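You operate a simulated robot arm through the tools that you are given. There is no shell and no other tool. Be economical: measure what you need, move in short steps, check, and stop when the job is done.

Carry out the task below with a simulated two-armed robot. There is one attempt and no reset: what you move stays moved.

## Task
Take the blue rim wipe and leave it on the shelf of the green side stand. Put the coarse rail stone on the top of the calibration bench. Take the rail grease brush and leave it on top of the banded rim sample. Pick up the hand lap with one hand, pass it to the other hand and put it on the top of the drip shelf. Put the orange probe holder on the top of the corner table away on the basket mat on the dressing bench. Take the felt pad marked sixty per cent and put it on the drip top of the probe unit. The order is free. Set down upright: coarse rail stone, hand lap, orange probe holder.

It is judged by the outcome, as a careful person would: the job done as asked, and still so three seconds after it is handed in. It fails if anything else is knocked over, pushed out of place, dropped, spilled or broken.

## Robot
Two 7-joint arms with two-finger parallel grippers on one trunk, on a base that drives. Base frame: it is fixed to the floor where the robot stands at the start and does not move with it; the origin is under the middle of the robot, x ahead of it, y to its left, z up. Units: mm, rad, N and s.
The left shoulder is at the start at [20, 138, 1525], the right one opposite. Places, roughly: banded rim sample (30x10x5 cm) [-2300, -1700, 800]; basket mat on the dressing bench (40x25 cm) [-360, -1660, 920]; blue rim wipe (9x5x4 cm) [500, 0, 900]; coarse rail stone [500, -250, 750]; drip top of the probe unit (54x17 cm) [-2420, 1860, 880]; felt pad marked sixty per cent [1500, 2250, 1000]; hand lap (5x5x10 cm) [2100, -200, 1000]; orange probe holder (10x6x7 cm) [2900, -1700, 900]; rail grease brush (8x4x5 cm) [700, -100, 900]; shelf of the green side stand [-2300, -1800, 300]; top of the calibration bench [-3700, -1700, 900]; top of the drip shelf (87x17 cm) [1860, -1540, 640]. Payload 1.57 kg a hand.
The TCP of each hand is the grasp point between the finger pads, 30 mm short of the fingertips. In the tool frame z runs along the fingers and y along their closing line. The gripper opens to 80 mm. The fingers are 17 mm wide and 12 mm thick; the gripper's body (40 by 82 mm) begins 80 mm behind the TCP.
Orientation is that of the tool frame in the base frame, as a unit quaternion [w, x, y, z]. With the fingers straight down and closing along the base's y, the tool's x points along the base's -x, its y along +y and its z along -z.

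## Interface
- The arms move only by the tool play_rows. It takes "left_steps", "right_steps" or both (then of equal length, played together; a hand with none holds still); each is one flat list of numbers, 6 for each row, row after row: the shift along the base's x, y, z in mm, then the turn, a rotation vector about the base's x, y, z in rad. In form: [x, y, z, wx, wy, wz, x, y, z, wx, wy, wz, ...]. A call has 1 to 8 rows; each row shifts and turns the commanded pose from where the row before left it. "left_hand" and "right_hand" are, for a hand that has rows, the gripper command, from -1 (shut) to 1 (fully open), values between in proportion, set as the call begins (left out, the last holds). Each row takes 0.2 s and may step no farther than 50 mm and 0.15 rad from the row before; otherwise, or with a gripper value out of range, the whole call is refused. A pose out of reach is approached as far as the arm can. The call stops where the force on the tool passes 40 N (or 10 N more than at its start, if that is more) or the arm is blocked; 0.2 s more then pass. The fingers move at their own pace (about 45 mm/s each) and stop on an object; they squeeze with about 43 N. The grip force told is the motor's: it shows also when the fingers shut on nothing. Time passes only in rows, and 0.2 s behind the last, so rows that do not move let the fingers close. It gives the time, the measured TCP pose, the force on the tool (base axes), the opening and the grip force at its end, in the units of the frame above (readings bear some noise), with the torque about the TCP (base axes, N m) and any sound that the robot's microphone picked up.
- Cameras (640 x 400 px; columns grow to the right, rows downward): "scene" is now at [165.8, -27.9, 1378.5]; the picture's right is [-0.38, -0.93, 0.00], its down [-0.76, 0.31, -0.57] and it looks along [0.52, -0.21, -0.82] (base axes); focal length 264 px, centre (320, 200). "left" rides on the left gripper at [72, 7, -122] in its tool frame; the picture's right is [-0.09, 1.00, 0.00], its down [-0.84, -0.08, -0.54] and it looks along [-0.54, -0.05, 0.84] (tool axes); focal length 238 px, centre (320, 200). "right" rides on the right gripper at [72, -7, -122] in its tool frame; the picture's right is [0.09, 1.00, 0.00], its down [-0.84, 0.08, -0.54] and it looks along [-0.54, 0.05, 0.84] (tool axes); focal length 238 px, centre (320, 200). There is no depth. A picture from a camera that has moved, and an enlarged one, comes with that camera's place and axes in the base frame and with its lens.
- get_image(camera): a new picture of that camera. It takes no simulated time.
- raise_lower(by): slides the trunk up (or, below 0, down) by that many mm; the arms and the scene camera ride with it, the base frame stays. It gives what a move gives, with no picture.
- drive_base(legs): drives the robot by 1 to 6 legs, each [ahead, left, turn to the left] in mm, mm and rad, along the robot's own axes; the way and the turn of a leg run together, so that a leg with both is an arc; at most 1500 mm and 3.142 rad a leg. The arms and the cameras ride along, it lands a little off, and it stops where it bumps. It gives what a move gives.
- aim_head(pan, tilt): turns the head with the scene camera to pan (to the left, within 1.047 rad either way) and tilt (down, from -0.506 to 1.204), counted from straight ahead of the robot. It gives what a move gives.
- zoom(camera, box): a new picture of the part [left, top, right, bottom] of that camera's present view, enlarged. It takes no simulated time.
- sign_off(): hands the job in; it is judged then, once.

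Work in short steps. Places have to be worked out from the pictures, the camera data and where the tool is seen: move nearer, look again, correct. Check each grasp and each placing, and mend what went wrong. You have 196 turns and 184 pictures in all, those below and enlarged ones among them. Open the grippers and draw the arms clear of the work before you hand the job in, unless the task says otherwise; then end with one line.

The tools are called after "Request:" as a command line: name --argument value ..., lists and objects as JSON in quotes. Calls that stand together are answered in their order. play_rows: Moves the arms, as the interface text tells. Its arguments: {"type":"object","properties":{"left_steps":{"type":"array"},"left_hand":{"type":"number"},"right_steps":{"type":"array"},"right_hand":{"type":"number"}},"required":[]} The other tools are called the same way: raise_lower (by) slides the trunk up or down; drive_base (legs) drives the base; aim_head (pan, tilt) turns the head that bears the scene camera; get_image (camera) takes a picture; zoom (camera, box) takes an enlarged picture of a part of a camera's view; sign_off () hands the job in.

At the start:

```text
t: 0.0
left_tcp_pos: [237.0, 50.4, 1152.1]
left_tcp_rot: [0.0, 0.0, 1.0, 0.0]
left_ft_force: [-0.2, 0.0, 1.1]
left_ft_torque: [0.02, -0.01, 0.03]
left_width: 80.0
left_grasp_force: 0.1
right_tcp_pos: [248.6, -161.0, 1128.5]
right_tcp_rot: [0.001, 0.0, 1.0, 0.0]
right_ft_force: [-0.5, 0.1, 0.0]
right_ft_torque: [-0.01, -0.02, 0.02]
right_width: 80.2
right_grasp_force: 0.1
trunk travel left (down, up): [-900.0, 340.0]
robot x, y, heading: [1.1, -1.2, 0.002]
head pan, tilt: [-0.387, 0.969]
```

scene: 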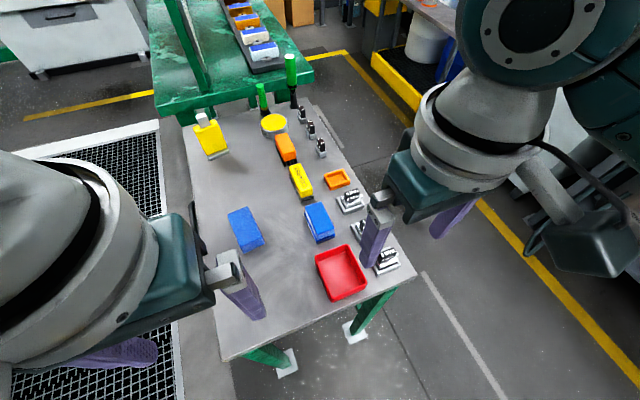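
right: 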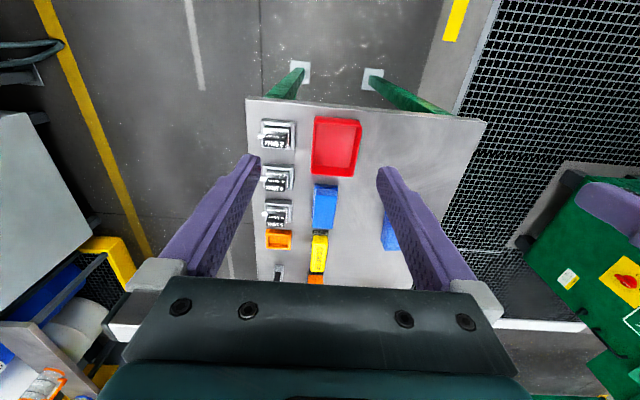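
left: 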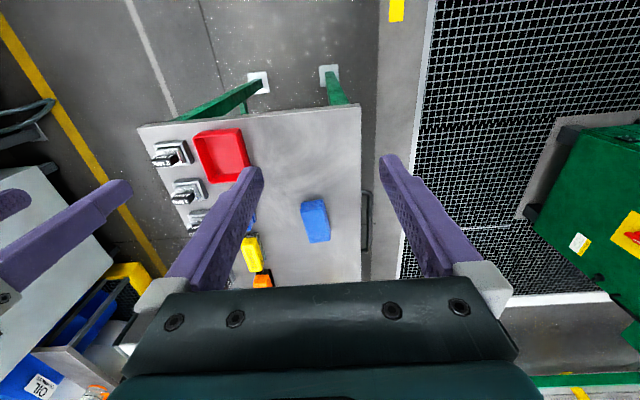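

I start with a closer look at the table in front of the robot to tell the objects apart.

Request:
zoom --camera "scene" --box '[190, 100, 430, 320]'

Request:
aim_head --pan 0 --tilt 0.3

Request:
get_image --camera "scene"

```text
1.82 times, centred on (310, 210) of scene
camera zoom: at [165.8, -27.9, 1378.5], right [-0.38, -0.93, 0.0], down [-0.76, 0.31, -0.57], along [0.52, -0.21, -0.82], focal length 480 px, centre (338, 182)
```

zoom: 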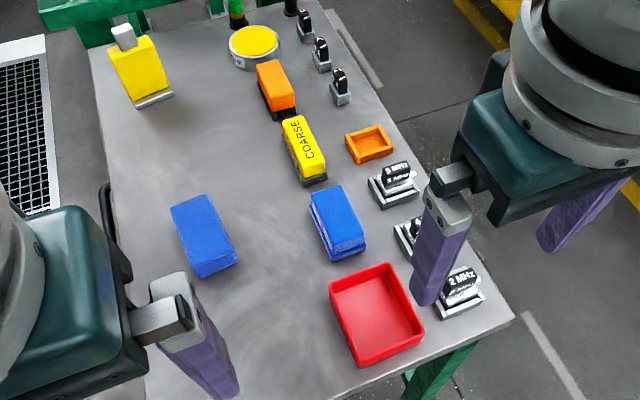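

```text
t: 1.1
left_tcp_pos: [235.8, 50.8, 1151.9]
left_tcp_rot: [0.0, 0.0, 1.0, 0.0]
left_ft_force: [-0.5, -0.5, -0.1]
left_ft_torque: [-0.01, -0.02, -0.02]
left_width: 80.0
left_grasp_force: 0.1
right_tcp_pos: [247.2, -160.3, 1127.8]
right_tcp_rot: [0.0, 0.0, 1.0, 0.0]
right_ft_force: [0.1, -0.4, -0.1]
right_ft_torque: [0.02, 0.0, -0.03]
right_width: 80.0
right_grasp_force: 0.1
trunk travel left (down, up): [-900.0, 340.0]
robot x, y, heading: [0.5, 1.7, -0.001]
head pan, tilt: [0.0, 0.3]
```

```text
179 pictures are left
camera scene: at [192.9, -0.9, 1435.8], right [0.0, -1.0, 0.0], down [-0.3, 0.0, -0.95], along [0.95, 0.0, -0.3], focal length 264 px, centre (320, 200)
```

scene: 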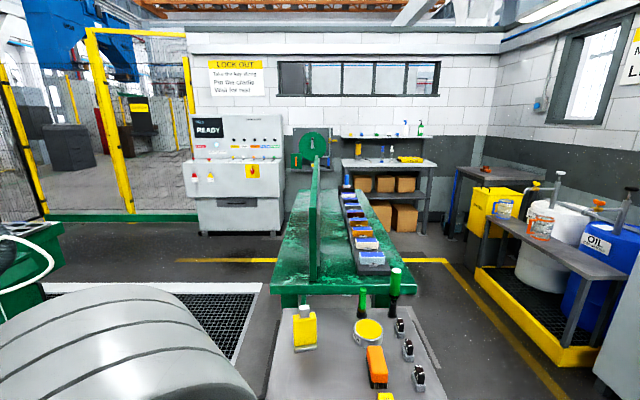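

The room ahead is clear to see; I look to both sides to build a map before moving.

Request:
zoom --camera "scene" --box '[160, 80, 440, 255]'

Request:
zoom --camera "scene" --box '[420, 130, 640, 268]'

Request:
aim_head --pan 1.04 --tilt 0.3

Request:
get_image --camera "scene"

Request:
aim_head --pan -1.04 --tilt 0.3

Request:
get_image --camera "scene"

```text
2.29 times, centred on (300, 168) of scene
camera zoom: at [192.9, -0.9, 1435.8], right [0.0, -1.0, 0.0], down [-0.3, 0.0, -0.95], along [0.95, 0.0, -0.3], focal length 603 px, centre (366, 274)
```

zoom: 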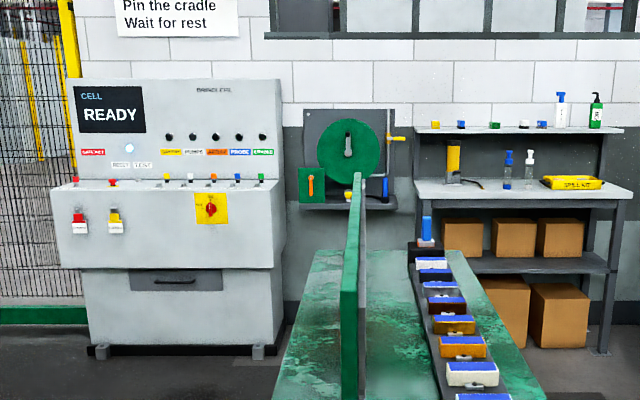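

```text
2.90 times, centred on (530, 199) of scene
camera zoom: at [192.9, -0.9, 1435.8], right [0.0, -1.0, 0.0], down [-0.3, 0.0, -0.95], along [0.95, 0.0, -0.3], focal length 765 px, centre (-289, 203)
```

zoom: 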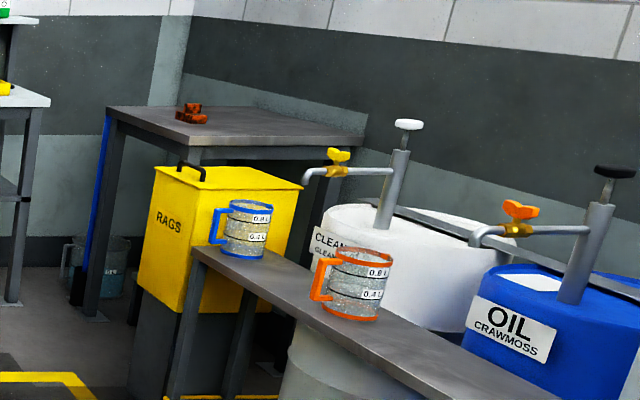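

```text
t: 2.3
left_tcp_pos: [237.0, 50.9, 1151.5]
left_tcp_rot: [0.0, 0.0, 1.0, 0.0]
left_ft_force: [-0.4, 0.1, -0.3]
left_ft_torque: [0.0, -0.02, -0.04]
left_width: 79.8
left_grasp_force: 0.1
right_tcp_pos: [247.0, -160.8, 1128.9]
right_tcp_rot: [0.0, -0.001, 1.0, 0.0]
right_ft_force: [0.2, -0.1, -0.6]
right_ft_torque: [0.0, 0.02, -0.01]
right_width: 80.2
right_grasp_force: 0.1
trunk travel left (down, up): [-900.0, 340.0]
robot x, y, heading: [-0.9, 2.6, 0.001]
head pan, tilt: [1.04, 0.3]
```

```text
176 pictures are left
camera scene: at [146.9, 79.6, 1435.9], right [0.86, -0.51, 0.0], down [-0.15, -0.25, -0.96], along [0.48, 0.82, -0.3], focal length 264 px, centre (320, 200)
```

scene: 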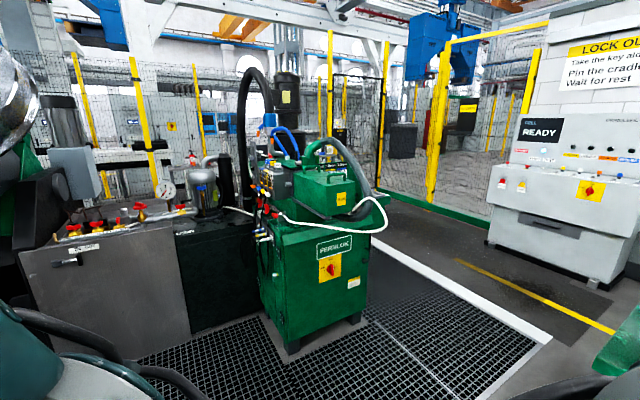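

```text
t: 4.3
left_tcp_pos: [236.3, 50.1, 1151.7]
left_tcp_rot: [0.0, -0.001, 1.0, 0.0]
left_ft_force: [0.3, 0.4, 0.4]
left_ft_torque: [-0.02, 0.02, 0.04]
left_width: 79.6
left_grasp_force: 0.0
right_tcp_pos: [248.1, -159.8, 1128.6]
right_tcp_rot: [0.0, 0.0, 1.0, 0.0]
right_ft_force: [0.3, 0.2, 1.2]
right_ft_torque: [-0.03, 0.01, 0.0]
right_width: 79.9
right_grasp_force: 0.1
trunk travel left (down, up): [-900.0, 340.0]
robot x, y, heading: [-1.3, -1.3, 0.002]
head pan, tilt: [-1.04, 0.3]
```

```text
175 pictures are left
camera scene: at [146.8, -81.4, 1435.9], right [-0.86, -0.51, 0.0], down [-0.15, 0.26, -0.96], along [0.48, -0.82, -0.3], focal length 264 px, centre (320, 200)
```

scene: 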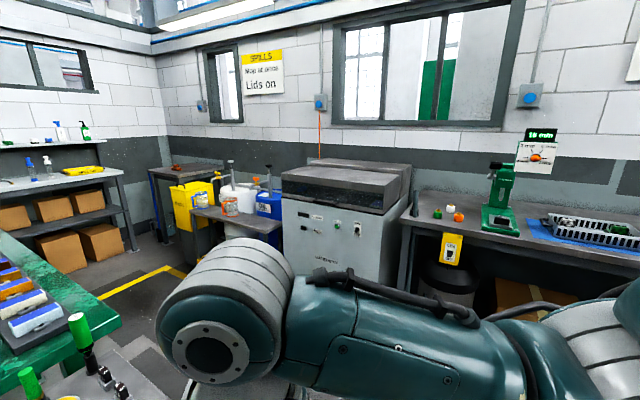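

Map is rough but consistent. First I test how far the arms reach forward after lowering the trunk a bit (the hands stay well over the table items).

Request:
raise_lower --by -200

Request:
play_rows --right_steps '[40, 0, 0, 0, 0, 0, 40, 0, 0, 0, 0, 0, 40, 0, 0, 0, 0, 0, 40, 0, 0, 0, 0, 0, 40, 0, 0, 0, 0, 0]' --left_steps '[40, 0, 0, 0, 0, 0, 40, 0, 0, 0, 0, 0, 40, 0, 0, 0, 0, 0, 40, 0, 0, 0, 0, 0, 40, 0, 0, 0, 0, 0]'

Request:
aim_head --pan -0.1 --tilt 0.9

Request:
get_image --camera "scene"

Request:
get_image --camera "right"

Request:
get_image --camera "left"

```text
t: 6.5
left_tcp_pos: [235.9, 49.7, 953.7]
left_tcp_rot: [0.0, 0.0, 1.0, 0.001]
left_ft_force: [-1.0, 0.4, -0.3]
left_ft_torque: [-0.03, 0.04, 0.0]
left_width: 79.9
left_grasp_force: 0.1
right_tcp_pos: [247.5, -160.5, 929.2]
right_tcp_rot: [0.0, 0.001, 1.0, 0.001]
right_ft_force: [0.6, -0.2, -0.2]
right_ft_torque: [-0.04, 0.01, 0.0]
right_width: 79.8
right_grasp_force: 0.0
trunk travel left (down, up): [-700.0, 540.0]
robot x, y, heading: [3.0, 1.3, -0.001]
head pan, tilt: [-1.04, 0.3]
```

```text
t: 7.0
left_tcp_pos: [288.8, 49.6, 951.0]
left_tcp_rot: [0.0, -0.001, 1.0, 0.001]
left_ft_force: [0.6, 0.9, 0.3]
left_ft_torque: [0.01, 0.0, -0.02]
left_width: 80.0
left_grasp_force: 0.1
right_tcp_pos: [293.0, -162.6, 930.2]
right_tcp_rot: [-0.015, 0.004, 1.0, -0.002]
right_ft_force: [-7.0, 1.0, 6.7]
right_ft_torque: [-0.36, 0.17, -0.38]
right_width: 79.5
right_grasp_force: 0.0
trunk travel left (down, up): [-700.0, 540.0]
robot x, y, heading: [-3.7, -2.8, 0.002]
head pan, tilt: [-1.04, 0.3]
stopped in row 2 (right hand): the force on the tool passed its limit at 68 N (the readings are from after the stop); the commanded pose is now the measured one
```

```text
t: 8.2
left_tcp_pos: [288.7, 49.4, 950.4]
left_tcp_rot: [0.0, -0.001, 1.0, 0.0]
left_ft_force: [-0.1, 0.3, 0.3]
left_ft_torque: [-0.01, 0.02, 0.0]
left_width: 80.0
left_grasp_force: 0.0
right_tcp_pos: [292.5, -161.3, 928.3]
right_tcp_rot: [-0.015, 0.003, 1.0, -0.002]
right_ft_force: [-7.8, -0.1, -0.5]
right_ft_torque: [0.04, 0.22, -0.37]
right_width: 80.0
right_grasp_force: 0.0
trunk travel left (down, up): [-700.0, 540.0]
robot x, y, heading: [-5.3, -2.0, -0.001]
head pan, tilt: [-0.099, 0.901]
```

```text
174 pictures are left
camera scene: at [173.5, -8.5, 1183.3], right [-0.1, -0.99, 0.0], down [-0.78, 0.08, -0.62], along [0.62, -0.06, -0.78], focal length 264 px, centre (320, 200)
```

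scene: 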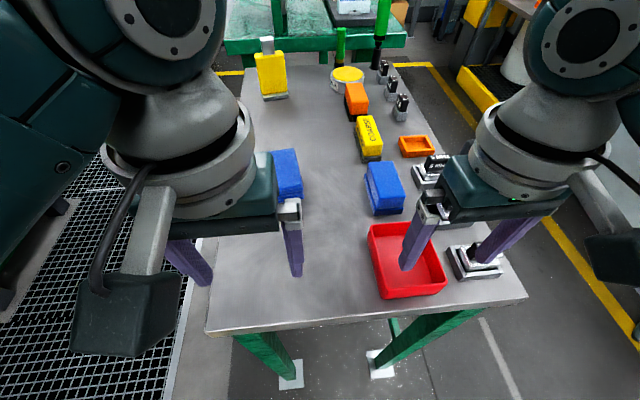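

```text
173 pictures are left
camera right: at [222.8, -167.9, 1053.2], right [-0.08, 1.0, 0.0], down [0.85, 0.07, 0.52], along [0.52, 0.04, -0.86], focal length 238 px, centre (320, 200)
```

right: 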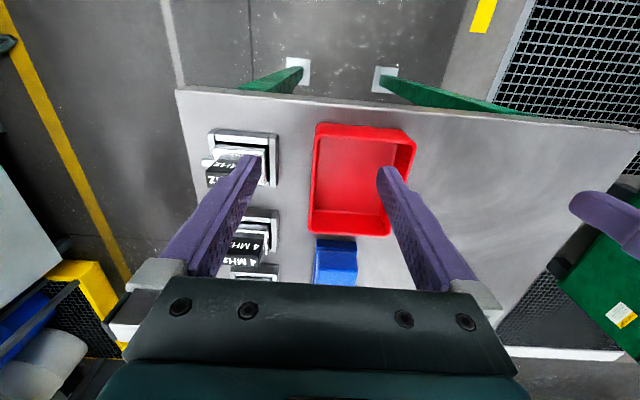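

```text
172 pictures are left
camera left: at [216.5, 58.3, 1072.0], right [0.09, 1.0, 0.0], down [0.84, -0.08, 0.54], along [0.54, -0.05, -0.84], focal length 238 px, centre (320, 200)
```

left: 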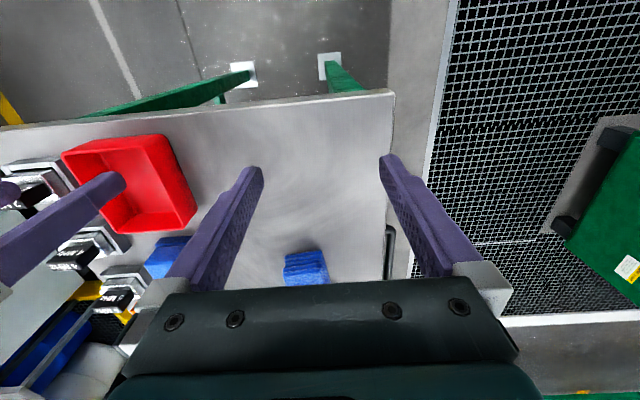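

The right fingertip touched the nearest probe block, so the table is higher than I thought (about 850+). I lift the right hand straight up and check whether anything moved.

Request:
play_rows --right_steps '[-10, 0, 10, 0, 0, 0, -10, 0, 40, 0, 0, 0, 0, 0, 40, 0, 0, 0]' --left_steps '[0, 0, 10, 0, 0, 0, 0, 0, 40, 0, 0, 0, 0, 0, 40, 0, 0, 0]'

Request:
get_image --camera "scene"

Request:
get_image --camera "right"

```text
t: 9.0
left_tcp_pos: [286.9, 52.0, 1040.9]
left_tcp_rot: [0.001, 0.0, 1.0, 0.002]
left_ft_force: [-0.7, 0.7, 0.0]
left_ft_torque: [-0.01, -0.02, 0.0]
left_width: 80.0
left_grasp_force: 0.0
right_tcp_pos: [273.8, -162.5, 1019.3]
right_tcp_rot: [-0.013, 0.004, 1.0, -0.003]
right_ft_force: [0.3, 0.8, -0.6]
right_ft_torque: [-0.01, -0.06, 0.0]
right_width: 79.8
right_grasp_force: 0.0
trunk travel left (down, up): [-700.0, 540.0]
robot x, y, heading: [-1.0, -2.6, -0.003]
head pan, tilt: [-0.099, 0.901]
```

```text
171 pictures are left
camera scene: at [174.8, -8.4, 1183.5], right [-0.1, -0.99, 0.0], down [-0.78, 0.08, -0.62], along [0.62, -0.06, -0.78], focal length 264 px, centre (320, 200)
```

scene: 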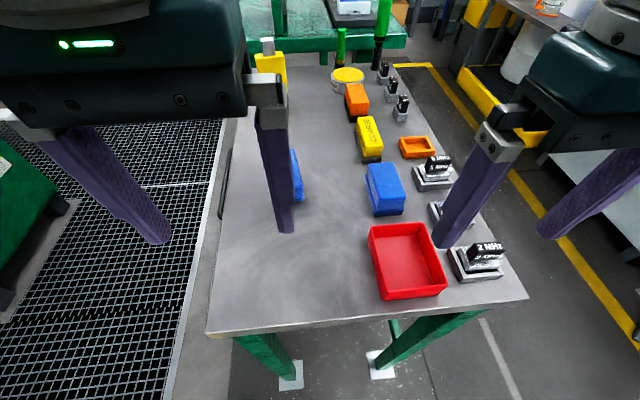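

```text
170 pictures are left
camera right: at [203.7, -169.0, 1144.3], right [-0.08, 1.0, 0.0], down [0.85, 0.07, 0.52], along [0.52, 0.04, -0.85], focal length 238 px, centre (320, 200)
```

right: 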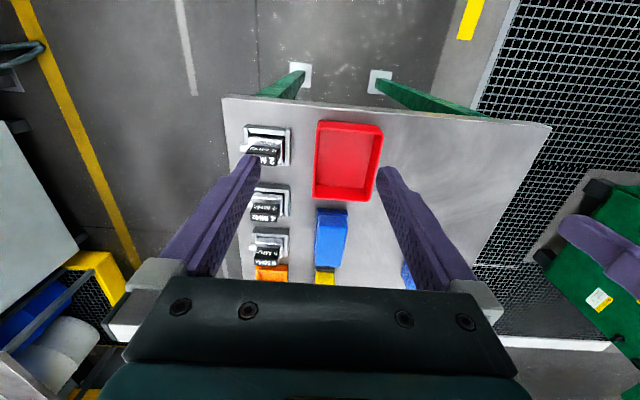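

No visible shift of the probe block at this scale; I zoom to verify and read the labels.

Request:
zoom --camera "scene" --box '[320, 50, 520, 175]'

Request:
zoom --camera "scene" --box '[360, 160, 540, 310]'

```text
3.20 times, centred on (420, 112) of scene
camera zoom: at [174.8, -8.4, 1183.5], right [-0.1, -0.99, 0.0], down [-0.78, 0.08, -0.62], along [0.62, -0.06, -0.78], focal length 844 px, centre (0, 480)
```

zoom: 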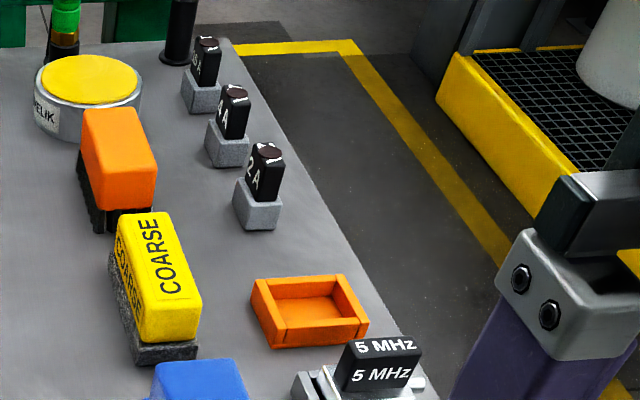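

```text
2.67 times, centred on (450, 235) of scene
camera zoom: at [174.8, -8.4, 1183.5], right [-0.1, -0.99, 0.0], down [-0.78, 0.08, -0.62], along [0.62, -0.06, -0.78], focal length 704 px, centre (-27, 107)
```

zoom: 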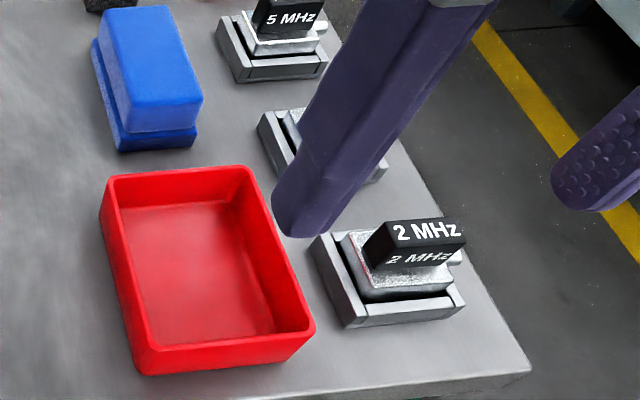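

The yellow one is labelled COARSE, the orange one has bristles. Two blue things remain as candidates for the rim wipe; I look closely at each.

Request:
play_rows --left_steps '[-40, 40, 0, 0, 0, 0, -40, 40, 0, 0, 0, 0, 0, 40, 0, 0, 0, 0]'

Request:
zoom --camera "scene" --box '[240, 130, 410, 236]'

Request:
zoom --camera "left" --box '[100, 120, 420, 320]'

```text
refused: row 1 steps farther than a row can; nothing moved
```

```text
3.76 times, centred on (325, 183) of scene
camera zoom: at [174.8, -8.4, 1183.5], right [-0.1, -0.99, 0.0], down [-0.78, 0.08, -0.62], along [0.62, -0.06, -0.78], focal length 993 px, centre (301, 264)
```

zoom: 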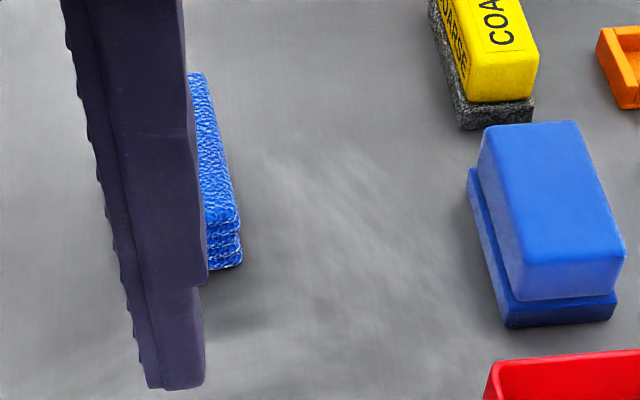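

```text
2.00 times, centred on (260, 220) of left
camera zoom: at [215.0, 60.3, 1162.9], right [0.09, 1.0, 0.0], down [0.84, -0.08, 0.54], along [0.54, -0.05, -0.84], focal length 477 px, centre (440, 160)
```

zoom: 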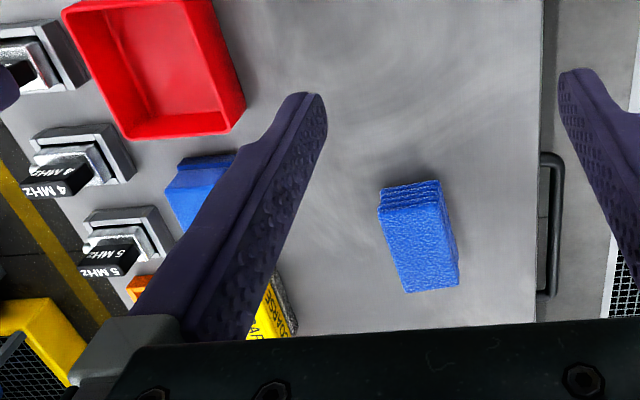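

The left one is a textured folded cloth — the wipe (centre about (484, 20), long side along x). I test how far the left arm reaches forward at a safe height.

Request:
play_rows --left_steps '[40, 0, 0, 0, 0, 0, 40, 0, 0, 0, 0, 0, 40, -10, 0, 0, 0, 0, 40, -10, 0, 0, 0, 0, 40, -10, 0, 0, 0, 0]'

```text
t: 10.2
left_tcp_pos: [446.3, 33.7, 1044.9]
left_tcp_rot: [0.0, 0.001, 1.0, -0.001]
left_ft_force: [0.5, 0.3, -0.5]
left_ft_torque: [-0.01, 0.05, -0.02]
left_width: 80.3
left_grasp_force: 0.0
left hand out of reach, approached as far as the arm can: row 5
right_tcp_pos: [274.5, -162.8, 1019.7]
right_tcp_rot: [-0.012, 0.004, 1.0, -0.002]
right_ft_force: [-0.6, -0.7, 0.3]
right_ft_torque: [0.01, 0.05, 0.03]
right_width: 79.8
right_grasp_force: 0.0
trunk travel left (down, up): [-700.0, 540.0]
robot x, y, heading: [-3.0, -2.3, -0.003]
head pan, tilt: [-0.099, 0.901]
```

Reach limit here is about 445 mm with the shoulder 280 above the hand. I look steeply down to see the base footprint relative to the table legs.

Request:
aim_head --pan 0 --tilt 1.204

Request:
get_image --camera "scene"

```text
t: 11.0
left_tcp_pos: [447.2, 34.2, 1043.9]
left_tcp_rot: [0.001, 0.0, 1.0, 0.001]
left_ft_force: [-0.4, -0.2, 0.3]
left_ft_torque: [0.01, 0.02, -0.02]
left_width: 80.1
left_grasp_force: 0.0
right_tcp_pos: [273.2, -161.8, 1021.2]
right_tcp_rot: [-0.012, 0.004, 1.0, -0.001]
right_ft_force: [0.4, -0.5, -1.0]
right_ft_torque: [-0.01, -0.05, 0.0]
right_width: 80.1
right_grasp_force: 0.1
trunk travel left (down, up): [-700.0, 540.0]
robot x, y, heading: [0.2, -0.9, -0.003]
head pan, tilt: [0.0, 1.201]
```

```text
165 pictures are left
camera scene: at [155.5, -0.9, 1163.8], right [0.0, -1.0, 0.0], down [-0.93, 0.0, -0.36], along [0.36, 0.0, -0.93], focal length 264 px, centre (320, 200)
```

scene: 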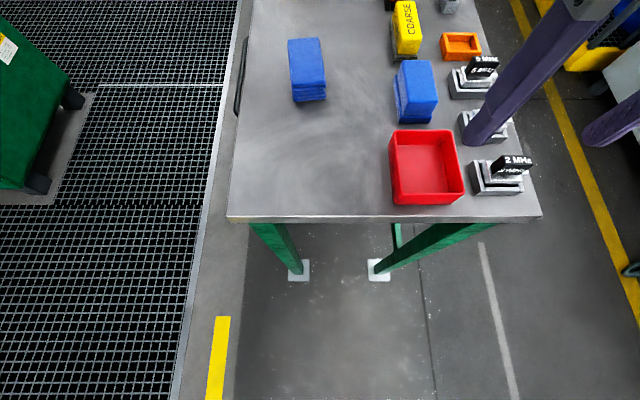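

No body is visible below the head, so the base may fit under the table. I drive ahead 180 mm carefully.

Request:
drive_base --legs '[[180, 0, 0]]'

Request:
aim_head --pan 0 --tilt 1.0

Request:
get_image --camera "scene"

```text
t: 12.6
left_tcp_pos: [627.2, 34.8, 1045.0]
left_tcp_rot: [0.001, -0.001, 1.0, 0.001]
left_ft_force: [0.4, -0.1, -0.5]
left_ft_torque: [0.01, 0.0, -0.01]
left_width: 80.2
left_grasp_force: 0.0
right_tcp_pos: [453.5, -162.0, 1020.0]
right_tcp_rot: [-0.013, 0.004, 1.0, -0.003]
right_ft_force: [0.1, 0.3, -0.8]
right_ft_torque: [0.02, 0.04, 0.03]
right_width: 80.1
right_grasp_force: 0.1
trunk travel left (down, up): [-700.0, 540.0]
robot x, y, heading: [181.5, 3.2, 0.001]
head pan, tilt: [0.0, 1.201]
```

```text
t: 13.3
left_tcp_pos: [627.9, 35.2, 1044.7]
left_tcp_rot: [0.001, -0.001, 1.0, 0.001]
left_ft_force: [1.5, -0.2, -0.4]
left_ft_torque: [0.0, -0.01, -0.01]
left_width: 80.0
left_grasp_force: 0.1
right_tcp_pos: [452.5, -162.0, 1020.5]
right_tcp_rot: [-0.013, 0.003, 1.0, -0.002]
right_ft_force: [-0.4, 0.2, 0.4]
right_ft_torque: [-0.02, -0.02, -0.03]
right_width: 80.0
right_grasp_force: 0.1
trunk travel left (down, up): [-700.0, 540.0]
robot x, y, heading: [176.5, -1.0, 0.003]
head pan, tilt: [0.0, 1.0]
```

```text
164 pictures are left
camera scene: at [349.1, -0.8, 1176.3], right [0.0, -1.0, 0.0], down [-0.84, 0.0, -0.54], along [0.54, 0.0, -0.84], focal length 264 px, centre (320, 200)
```

scene: 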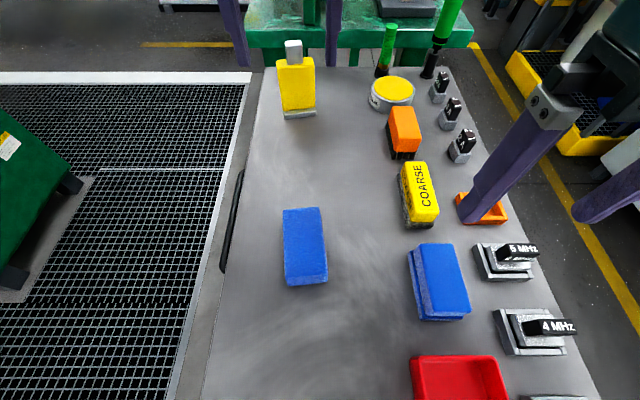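

No bump; the base slides under the table freely. Wipe centre ≈ (480, 19), brush ≈ (669, -131), stone ≈ (550, -132). I raise the hands, draw the left back, and drive 100 further.

Request:
play_rows --left_steps '[-45, 0, 20, 0, 0, 0, -45, 0, 20, 0, 0, 0, -45, 0, 20, 0, 0, 0, -45, 0, 20, 0, 0, 0, -45, 0, 20, 0, 0, 0]' --right_steps '[0, 0, 20, 0, 0, 0, 0, 0, 30, 0, 0, 0, 0, 0, 30, 0, 0, 0, 0, 0, 30, 0, 0, 0, 0, 0, 20, 0, 0, 0]'

Request:
drive_base --legs '[[100, 0, 0]]'

Request:
raise_lower --by -150

Request:
get_image --camera "left"

Request:
get_image --camera "right"

```text
t: 14.5
left_tcp_pos: [420.3, 35.7, 1140.4]
left_tcp_rot: [0.009, -0.014, 1.0, 0.005]
left_ft_force: [13.6, 3.2, 5.2]
left_ft_torque: [-0.55, 2.04, -0.32]
left_width: 79.7
left_grasp_force: 0.1
right_tcp_pos: [454.3, -159.9, 1144.5]
right_tcp_rot: [-0.012, 0.003, 1.0, -0.003]
right_ft_force: [-0.1, 0.0, 0.0]
right_ft_torque: [0.01, -0.01, 0.01]
right_width: 80.1
right_grasp_force: 0.0
trunk travel left (down, up): [-700.0, 540.0]
robot x, y, heading: [182.7, 0.1, 0.004]
head pan, tilt: [0.0, 1.0]
stopped in row 5 (left hand): the force on the tool passed its limit at 141 N (the readings are from after the stop); the commanded pose is now the measured one
```

```text
t: 15.6
left_tcp_pos: [519.7, 35.2, 1140.4]
left_tcp_rot: [0.009, -0.013, 1.0, 0.006]
left_ft_force: [31.6, 7.9, 7.8]
left_ft_torque: [-1.14, 4.96, -0.65]
left_width: 80.1
left_grasp_force: 0.1
right_tcp_pos: [552.7, -160.8, 1144.5]
right_tcp_rot: [-0.013, 0.003, 1.0, -0.004]
right_ft_force: [0.4, 0.3, -0.3]
right_ft_torque: [-0.03, 0.04, -0.02]
right_width: 80.1
right_grasp_force: 0.0
trunk travel left (down, up): [-700.0, 540.0]
robot x, y, heading: [281.7, -1.2, -0.006]
head pan, tilt: [0.0, 1.0]
```

```text
t: 17.4
left_tcp_pos: [518.8, 35.3, 990.9]
left_tcp_rot: [0.01, -0.015, 1.0, 0.005]
left_ft_force: [15.8, 2.5, 4.3]
left_ft_torque: [-0.37, 2.42, -0.15]
left_width: 80.0
left_grasp_force: 0.1
right_tcp_pos: [551.8, -161.2, 993.8]
right_tcp_rot: [-0.013, 0.004, 1.0, -0.004]
right_ft_force: [-0.1, 0.2, -1.1]
right_ft_torque: [-0.02, 0.0, -0.04]
right_width: 80.0
right_grasp_force: 0.0
trunk travel left (down, up): [-550.0, 690.0]
robot x, y, heading: [277.7, 0.6, -0.006]
head pan, tilt: [0.0, 1.0]
```

```text
163 pictures are left
camera left: at [445.7, 39.4, 1110.8], right [0.06, 1.0, 0.01], down [0.83, -0.06, 0.56], along [0.56, -0.03, -0.83], focal length 238 px, centre (320, 200)
```

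left: 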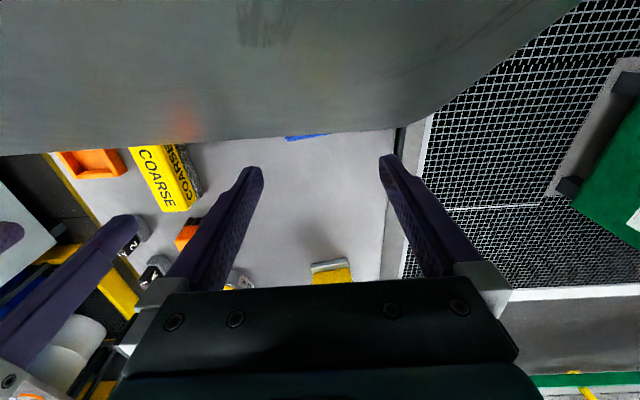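

```text
162 pictures are left
camera right: at [482.6, -166.8, 1119.0], right [-0.08, 1.0, 0.0], down [0.85, 0.07, 0.52], along [0.52, 0.04, -0.85], focal length 238 px, centre (320, 200)
```

right: 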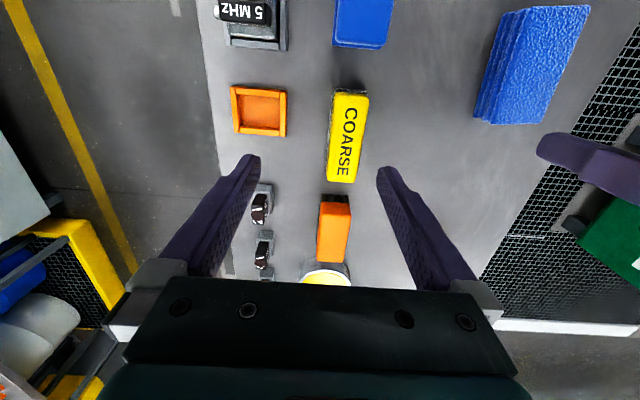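

The left forearm bumped the robot's own trunk when pulled back near the centre line; I free it forward and outward. Then I move the right hand over the brush.

Request:
play_rows --left_steps '[30, 20, 0, 0, 0, 0, 20, 40, 10, 0, 0, 0, 0, 40, 20, 0, 0, 0]' --right_steps '[40, 9, 0, 0, 0, 0, 40, 9, 0, 0, 0, 0, 35, 8, -20, 0, 0, 0]'

Request:
get_image --camera "right"

Request:
get_image --camera "scene"

```text
t: 18.2
left_tcp_pos: [571.7, 137.4, 1023.3]
left_tcp_rot: [0.009, -0.014, 1.0, 0.005]
left_ft_force: [-0.2, 0.8, 0.6]
left_ft_torque: [-0.01, -0.05, 0.02]
left_width: 80.0
left_grasp_force: 0.0
right_tcp_pos: [668.0, -133.6, 971.4]
right_tcp_rot: [-0.013, 0.003, 1.0, -0.003]
right_ft_force: [-0.1, -0.6, 0.2]
right_ft_torque: [0.01, 0.0, 0.03]
right_width: 80.0
right_grasp_force: 0.0
trunk travel left (down, up): [-550.0, 690.0]
robot x, y, heading: [276.4, 1.3, 0.003]
head pan, tilt: [0.0, 1.0]
```

```text
161 pictures are left
camera right: at [598.5, -140.3, 1095.9], right [-0.09, 1.0, 0.0], down [0.85, 0.08, 0.52], along [0.52, 0.04, -0.85], focal length 238 px, centre (320, 200)
```

right: 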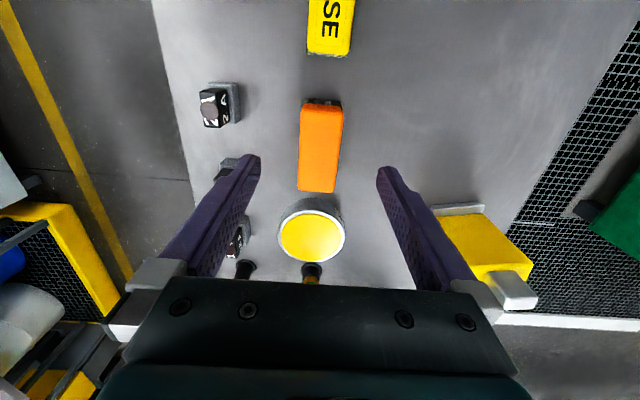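

```text
160 pictures are left
camera scene: at [447.8, -0.5, 1026.4], right [0.0, -1.0, 0.0], down [-0.84, 0.0, -0.54], along [0.54, 0.0, -0.84], focal length 264 px, centre (320, 200)
```

scene: 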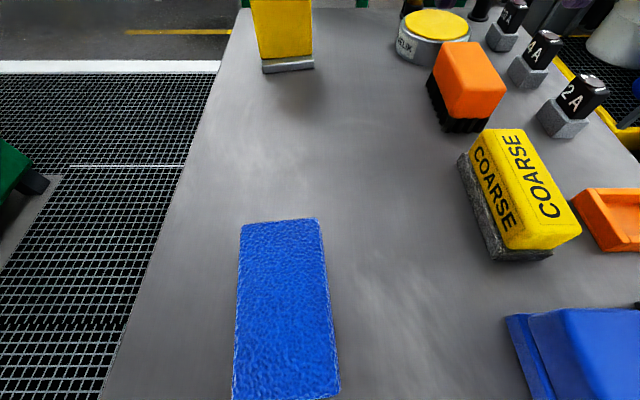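

Brush top centre ≈ (670, -135), aligned with the fingers. I descend to z ≈ 885.

Request:
play_rows --right_steps '[2, -1, -40, 0, 0, 0, 0, 0, -30, 0, 0, 0, 0, 0, -16, 0, 0, 0]'

Request:
get_image --camera "right"

Request:
zoom --camera "scene" --box '[380, 0, 620, 150]'

```text
t: 19.0
left_tcp_pos: [570.2, 135.7, 1023.4]
left_tcp_rot: [0.01, -0.013, 1.0, 0.005]
left_ft_force: [0.0, -0.9, 0.3]
left_ft_torque: [-0.02, -0.01, -0.04]
left_width: 79.9
left_grasp_force: 0.1
right_tcp_pos: [669.2, -136.1, 887.5]
right_tcp_rot: [-0.012, 0.004, 1.0, -0.003]
right_ft_force: [0.4, -0.9, 0.1]
right_ft_torque: [0.0, 0.03, 0.02]
right_width: 80.2
right_grasp_force: 0.2
trunk travel left (down, up): [-550.0, 690.0]
robot x, y, heading: [276.0, -1.6, -0.002]
head pan, tilt: [0.0, 1.0]
```

```text
159 pictures are left
camera right: at [598.5, -142.2, 1012.9], right [-0.08, 1.0, 0.0], down [0.85, 0.07, 0.52], along [0.52, 0.04, -0.85], focal length 238 px, centre (320, 200)
```

right: 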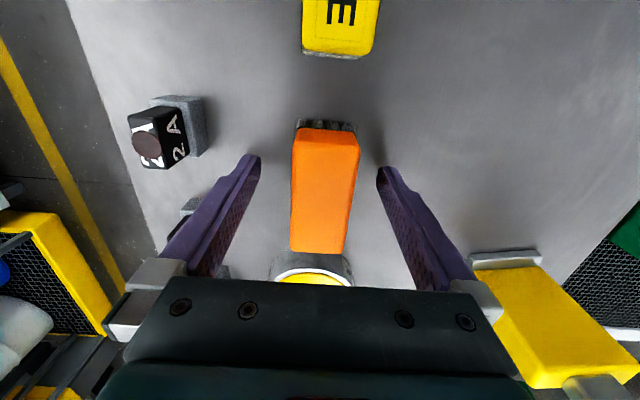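

```text
2.67 times, centred on (500, 75) of scene
camera zoom: at [447.7, -1.1, 1026.4], right [0.0, -1.0, 0.0], down [-0.84, 0.0, -0.54], along [0.54, 0.0, -0.84], focal length 704 px, centre (-160, 533)
```

zoom: 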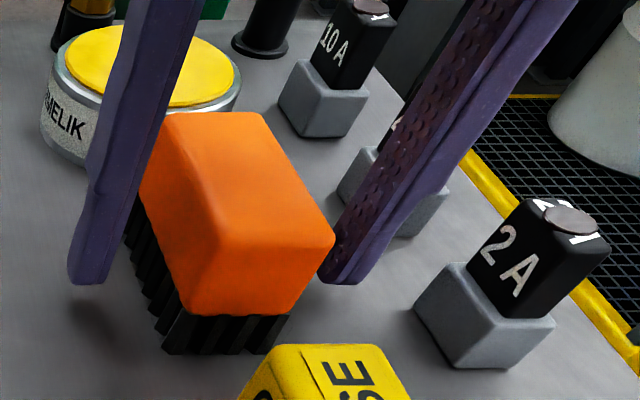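

Fingers straddle the handle nicely; I close the right gripper and lift a little.

Request:
play_rows --right_steps '[0, 0, 0, 0, 0, 0, 0, 0, 0, 0, 0, 0, 0, 0, 0, 0, 0, 0, 0, 0, 0, 0, 0, 0, 0, 0, 30, 0, 0, 0, 0, 0, 40, 0, 0, 0]' --right_hand -1

Request:
get_image --camera "right"

```text
t: 20.4
left_tcp_pos: [571.5, 135.8, 1023.1]
left_tcp_rot: [0.009, -0.013, 1.0, 0.005]
left_ft_force: [-0.1, -0.2, -1.0]
left_ft_torque: [-0.02, 0.03, -0.01]
left_width: 80.0
left_grasp_force: 0.1
right_tcp_pos: [669.6, -137.9, 959.8]
right_tcp_rot: [-0.013, 0.002, 1.0, -0.003]
right_ft_force: [0.5, -0.1, -0.4]
right_ft_torque: [0.0, -0.04, -0.01]
right_width: 38.9
right_grasp_force: 42.4
trunk travel left (down, up): [-550.0, 690.0]
robot x, y, heading: [274.6, -2.3, 0.001]
head pan, tilt: [0.0, 1.0]
```

```text
157 pictures are left
camera right: at [598.5, -143.9, 1083.6], right [-0.08, 1.0, 0.0], down [0.85, 0.07, 0.52], along [0.52, 0.04, -0.85], focal length 238 px, centre (320, 200)
```

right: 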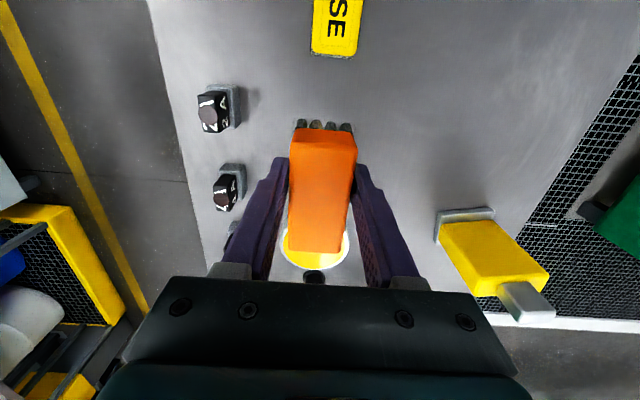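

Brush is held (38.9 mm). I raise the right hand, back up 92 mm, and look from the left hand at the wipe.

Request:
play_rows --right_steps '[0, 0, 40, 0, 0, 0, 0, 0, 40, 0, 0, 0]'

Request:
drive_base --legs '[[-92, 0, 0]]'

Request:
play_rows --left_steps '[0, -40, 0, 0, 0, 0, 0, -40, 0, 0, 0, 0, 0, -36, -30, 0, 0, 0]'

Request:
get_image --camera "left"

Request:
get_image --camera "scene"

```text
t: 21.0
left_tcp_pos: [570.1, 136.1, 1023.3]
left_tcp_rot: [0.009, -0.013, 1.0, 0.005]
left_ft_force: [-0.1, -0.8, 0.2]
left_ft_torque: [-0.03, 0.01, -0.02]
left_width: 80.3
left_grasp_force: 0.1
right_tcp_pos: [667.9, -137.7, 1038.4]
right_tcp_rot: [-0.013, 0.003, 1.0, -0.003]
right_ft_force: [-0.7, -0.2, -1.5]
right_ft_torque: [0.04, -0.02, -0.02]
right_width: 38.7
right_grasp_force: 42.8
trunk travel left (down, up): [-550.0, 690.0]
robot x, y, heading: [274.1, -1.0, -0.002]
head pan, tilt: [0.0, 1.0]
```

```text
t: 22.1
left_tcp_pos: [482.1, 137.3, 1022.9]
left_tcp_rot: [0.009, -0.013, 1.0, 0.005]
left_ft_force: [-0.3, 0.5, 0.0]
left_ft_torque: [0.0, 0.03, 0.0]
left_width: 80.2
left_grasp_force: 0.0
right_tcp_pos: [581.5, -137.0, 1038.4]
right_tcp_rot: [-0.013, 0.003, 1.0, -0.003]
right_ft_force: [0.0, -0.6, 0.8]
right_ft_torque: [0.01, -0.01, -0.04]
right_width: 39.1
right_grasp_force: 42.9
trunk travel left (down, up): [-550.0, 690.0]
robot x, y, heading: [189.9, 1.0, -0.002]
head pan, tilt: [0.0, 1.0]
```

```text
t: 22.9
left_tcp_pos: [484.5, 19.8, 994.6]
left_tcp_rot: [0.01, -0.014, 1.0, 0.005]
left_ft_force: [-0.1, -0.3, 0.5]
left_ft_torque: [-0.02, 0.01, 0.0]
left_width: 79.8
left_grasp_force: 0.0
right_tcp_pos: [583.3, -137.7, 1038.0]
right_tcp_rot: [-0.013, 0.004, 1.0, -0.003]
right_ft_force: [-0.4, -0.1, 0.0]
right_ft_torque: [0.0, -0.03, -0.02]
right_width: 38.8
right_grasp_force: 42.9
trunk travel left (down, up): [-550.0, 690.0]
robot x, y, heading: [188.6, 0.8, 0.002]
head pan, tilt: [0.0, 1.0]
```

```text
156 pictures are left
camera left: at [409.4, 24.9, 1114.1], right [0.06, 1.0, 0.01], down [0.83, -0.06, 0.56], along [0.56, -0.03, -0.83], focal length 238 px, centre (320, 200)
```

left: 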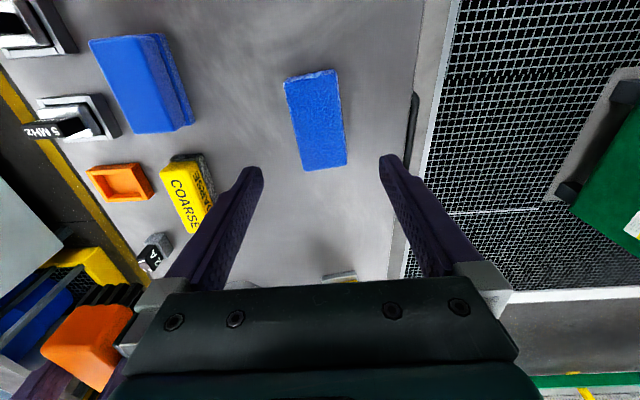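

```text
155 pictures are left
camera scene: at [359.6, -1.2, 1026.4], right [0.0, -1.0, 0.0], down [-0.84, 0.0, -0.54], along [0.54, 0.0, -0.84], focal length 264 px, centre (320, 200)
```

scene: 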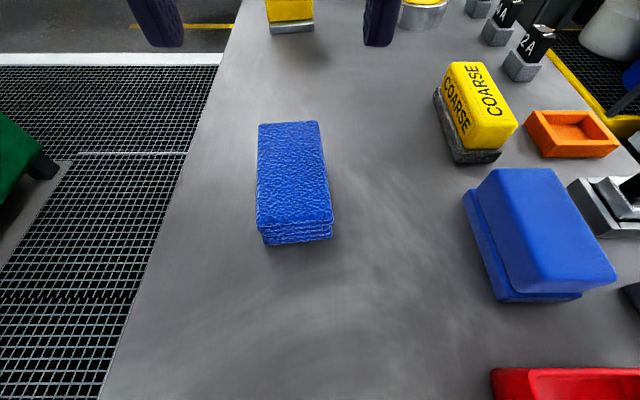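

Wipe centre ≈ (476, 20), yaw about +0.1. I align and descend.

Request:
play_rows --left_steps '[-9, 0, -40, 0.0, 0.0, 0.1, 0, 0, -40, 0, 0, 0, 0, 0, -33, 0, 0, 0]'

Request:
get_image --camera "left"

Request:
get_image --camera "scene"

```text
t: 23.5
left_tcp_pos: [477.9, 21.7, 917.3]
left_tcp_rot: [0.012, -0.068, 0.998, -0.001]
left_ft_force: [13.7, 2.1, 9.2]
left_ft_torque: [-0.25, 2.76, 0.09]
left_width: 79.9
left_grasp_force: 0.1
right_tcp_pos: [581.7, -136.5, 1039.3]
right_tcp_rot: [-0.013, 0.004, 1.0, -0.002]
right_ft_force: [0.1, 0.5, -0.2]
right_ft_torque: [0.02, 0.0, 0.0]
right_width: 38.5
right_grasp_force: 42.4
trunk travel left (down, up): [-550.0, 690.0]
robot x, y, heading: [191.3, 1.7, 0.004]
head pan, tilt: [0.0, 1.0]
stopped in row 3 (left hand): the force on the tool passed its limit at 60 N (the readings are from after the stop); the commanded pose is now the measured one
```

```text
154 pictures are left
camera left: at [403.0, 19.0, 1035.5], right [-0.04, 1.0, 0.0], down [0.83, 0.04, 0.56], along [0.56, 0.02, -0.83], focal length 238 px, centre (320, 200)
```

left: 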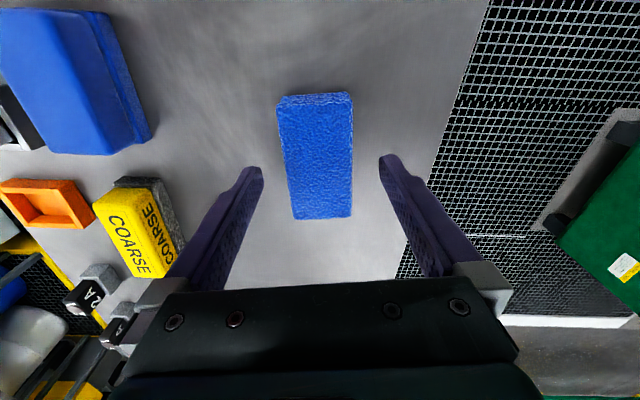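

```text
153 pictures are left
camera scene: at [358.4, -0.9, 1024.9], right [0.0, -1.0, 0.0], down [-0.85, 0.0, -0.52], along [0.52, 0.0, -0.85], focal length 264 px, centre (320, 200)
```

scene: 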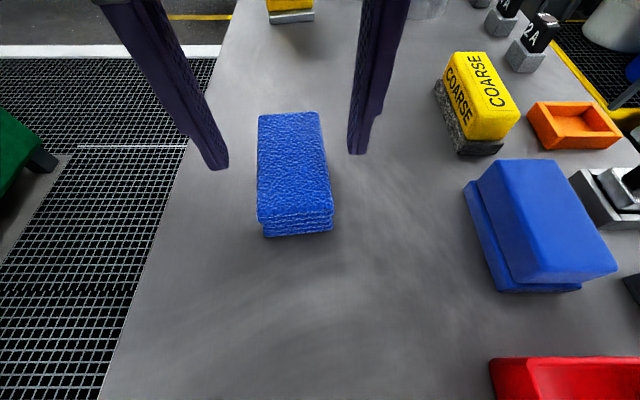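

The left gripper touched the head (too close to the trunk). I lift, back the base off 70 mm, and re-extend.

Request:
play_rows --left_steps '[20, 0, 10, 0, 0, 0, 10, 0, 40, 0, 0, 0]'

Request:
drive_base --legs '[[-75, 0, 0]]'

Request:
play_rows --left_steps '[40, 0, 0, 0, 0, 0, 5, 0, -20, 0, 0, 0]'

Request:
get_image --camera "left"

```text
t: 24.1
left_tcp_pos: [505.7, 20.8, 965.0]
left_tcp_rot: [0.011, -0.066, 0.998, 0.0]
left_ft_force: [0.1, 0.0, -0.1]
left_ft_torque: [-0.04, 0.0, 0.0]
left_width: 80.0
left_grasp_force: 0.0
right_tcp_pos: [582.3, -136.8, 1038.4]
right_tcp_rot: [-0.012, 0.003, 1.0, -0.004]
right_ft_force: [-0.5, 0.3, -1.2]
right_ft_torque: [0.01, 0.0, 0.01]
right_width: 39.3
right_grasp_force: 42.8
trunk travel left (down, up): [-550.0, 690.0]
robot x, y, heading: [188.8, -0.4, 0.0]
head pan, tilt: [0.0, 1.0]
```

```text
t: 25.2
left_tcp_pos: [430.9, 19.9, 966.9]
left_tcp_rot: [0.01, -0.067, 0.998, 0.0]
left_ft_force: [-0.4, -0.6, -0.6]
left_ft_torque: [0.0, 0.0, 0.0]
left_width: 79.9
left_grasp_force: 0.1
right_tcp_pos: [506.7, -137.8, 1038.1]
right_tcp_rot: [-0.013, 0.002, 1.0, -0.003]
right_ft_force: [-0.3, 0.1, -1.0]
right_ft_torque: [-0.03, 0.03, 0.0]
right_width: 39.1
right_grasp_force: 43.4
trunk travel left (down, up): [-550.0, 690.0]
robot x, y, heading: [120.0, -0.4, -0.002]
head pan, tilt: [0.0, 1.0]
```

```text
t: 25.8
left_tcp_pos: [476.0, 21.0, 945.7]
left_tcp_rot: [0.01, -0.068, 0.998, 0.001]
left_ft_force: [-0.3, 0.2, 0.2]
left_ft_torque: [0.01, 0.02, 0.03]
left_width: 80.1
left_grasp_force: 0.0
right_tcp_pos: [507.8, -137.1, 1037.9]
right_tcp_rot: [-0.013, 0.003, 1.0, -0.003]
right_ft_force: [0.8, -0.1, -0.2]
right_ft_torque: [0.03, -0.02, -0.02]
right_width: 38.6
right_grasp_force: 43.0
trunk travel left (down, up): [-550.0, 690.0]
robot x, y, heading: [115.4, -1.7, 0.002]
head pan, tilt: [0.0, 1.0]
```

```text
152 pictures are left
camera left: at [401.6, 19.1, 1065.2], right [-0.04, 1.0, 0.0], down [0.83, 0.03, 0.56], along [0.56, 0.02, -0.83], focal length 238 px, centre (320, 200)
```

left: 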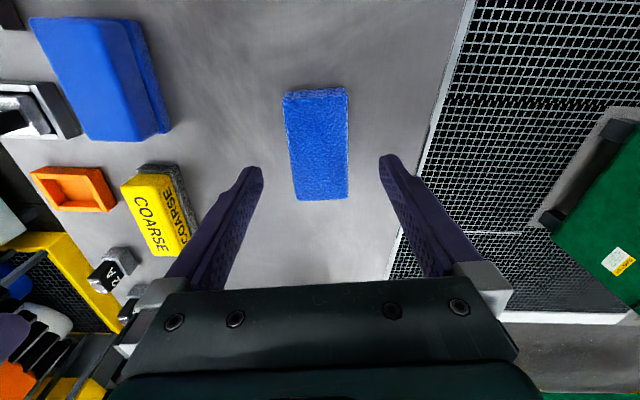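

Aligned; descend to about 877 and close.

Request:
play_rows --left_steps '[-2, -2, -40, 0, 0, 0, 0, 0, -20, 0, 0, 0, 0, 0, -8, 0, 0, 0]'

Request:
get_image --camera "left"

```text
t: 26.6
left_tcp_pos: [473.5, 18.3, 880.9]
left_tcp_rot: [0.012, -0.067, 0.998, 0.0]
left_ft_force: [-5.9, 0.8, 19.4]
left_ft_torque: [0.85, 0.41, 0.39]
left_width: 80.0
left_grasp_force: 0.0
right_tcp_pos: [508.9, -136.9, 1039.2]
right_tcp_rot: [-0.013, 0.003, 1.0, -0.003]
right_ft_force: [0.4, 0.0, -1.0]
right_ft_torque: [-0.03, 0.01, -0.02]
right_width: 39.2
right_grasp_force: 43.3
trunk travel left (down, up): [-550.0, 690.0]
robot x, y, heading: [113.4, 0.6, 0.001]
head pan, tilt: [0.0, 1.0]
```

```text
151 pictures are left
camera left: at [399.4, 16.4, 999.9], right [-0.04, 1.0, 0.0], down [0.83, 0.03, 0.56], along [0.56, 0.02, -0.83], focal length 238 px, centre (320, 200)
```

left: 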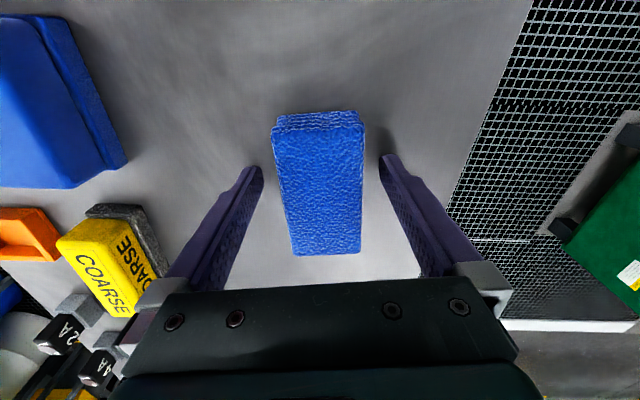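

The fingertips touch the table (table top ≈ 850). I rise 3 mm and close on the wipe, then lift.

Request:
play_rows --left_steps '[0, 0, 4, 0, 0, 0, 0, 0, 0, 0, 0, 0, 0, 0, 0, 0, 0, 0, 0, 0, 0, 0, 0, 0, 0, 0, 0, 0, 0, 0, 0, 0, 30, 0, 0, 0, 0, 0, 40, 0, 0, 0, 0, 0, 40, 0, 0, 0]' --left_hand -1

Request:
get_image --camera "left"

```text
t: 28.4
left_tcp_pos: [474.0, 17.2, 990.2]
left_tcp_rot: [0.011, -0.067, 0.998, 0.001]
left_ft_force: [0.2, -0.3, -1.2]
left_ft_torque: [0.02, -0.03, -0.03]
left_width: 49.3
left_grasp_force: 43.2
right_tcp_pos: [508.5, -136.7, 1038.6]
right_tcp_rot: [-0.013, 0.003, 1.0, -0.003]
right_ft_force: [0.7, 0.0, -0.3]
right_ft_torque: [0.01, 0.02, 0.01]
right_width: 38.8
right_grasp_force: 42.7
trunk travel left (down, up): [-550.0, 690.0]
robot x, y, heading: [115.8, 4.7, 0.004]
head pan, tilt: [0.0, 1.0]
```

```text
150 pictures are left
camera left: at [398.6, 15.5, 1110.5], right [-0.04, 1.0, 0.0], down [0.83, 0.03, 0.56], along [0.56, 0.02, -0.83], focal length 238 px, centre (320, 200)
```

left: 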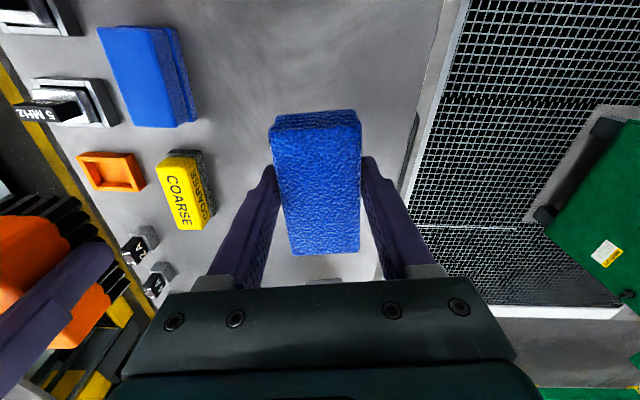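

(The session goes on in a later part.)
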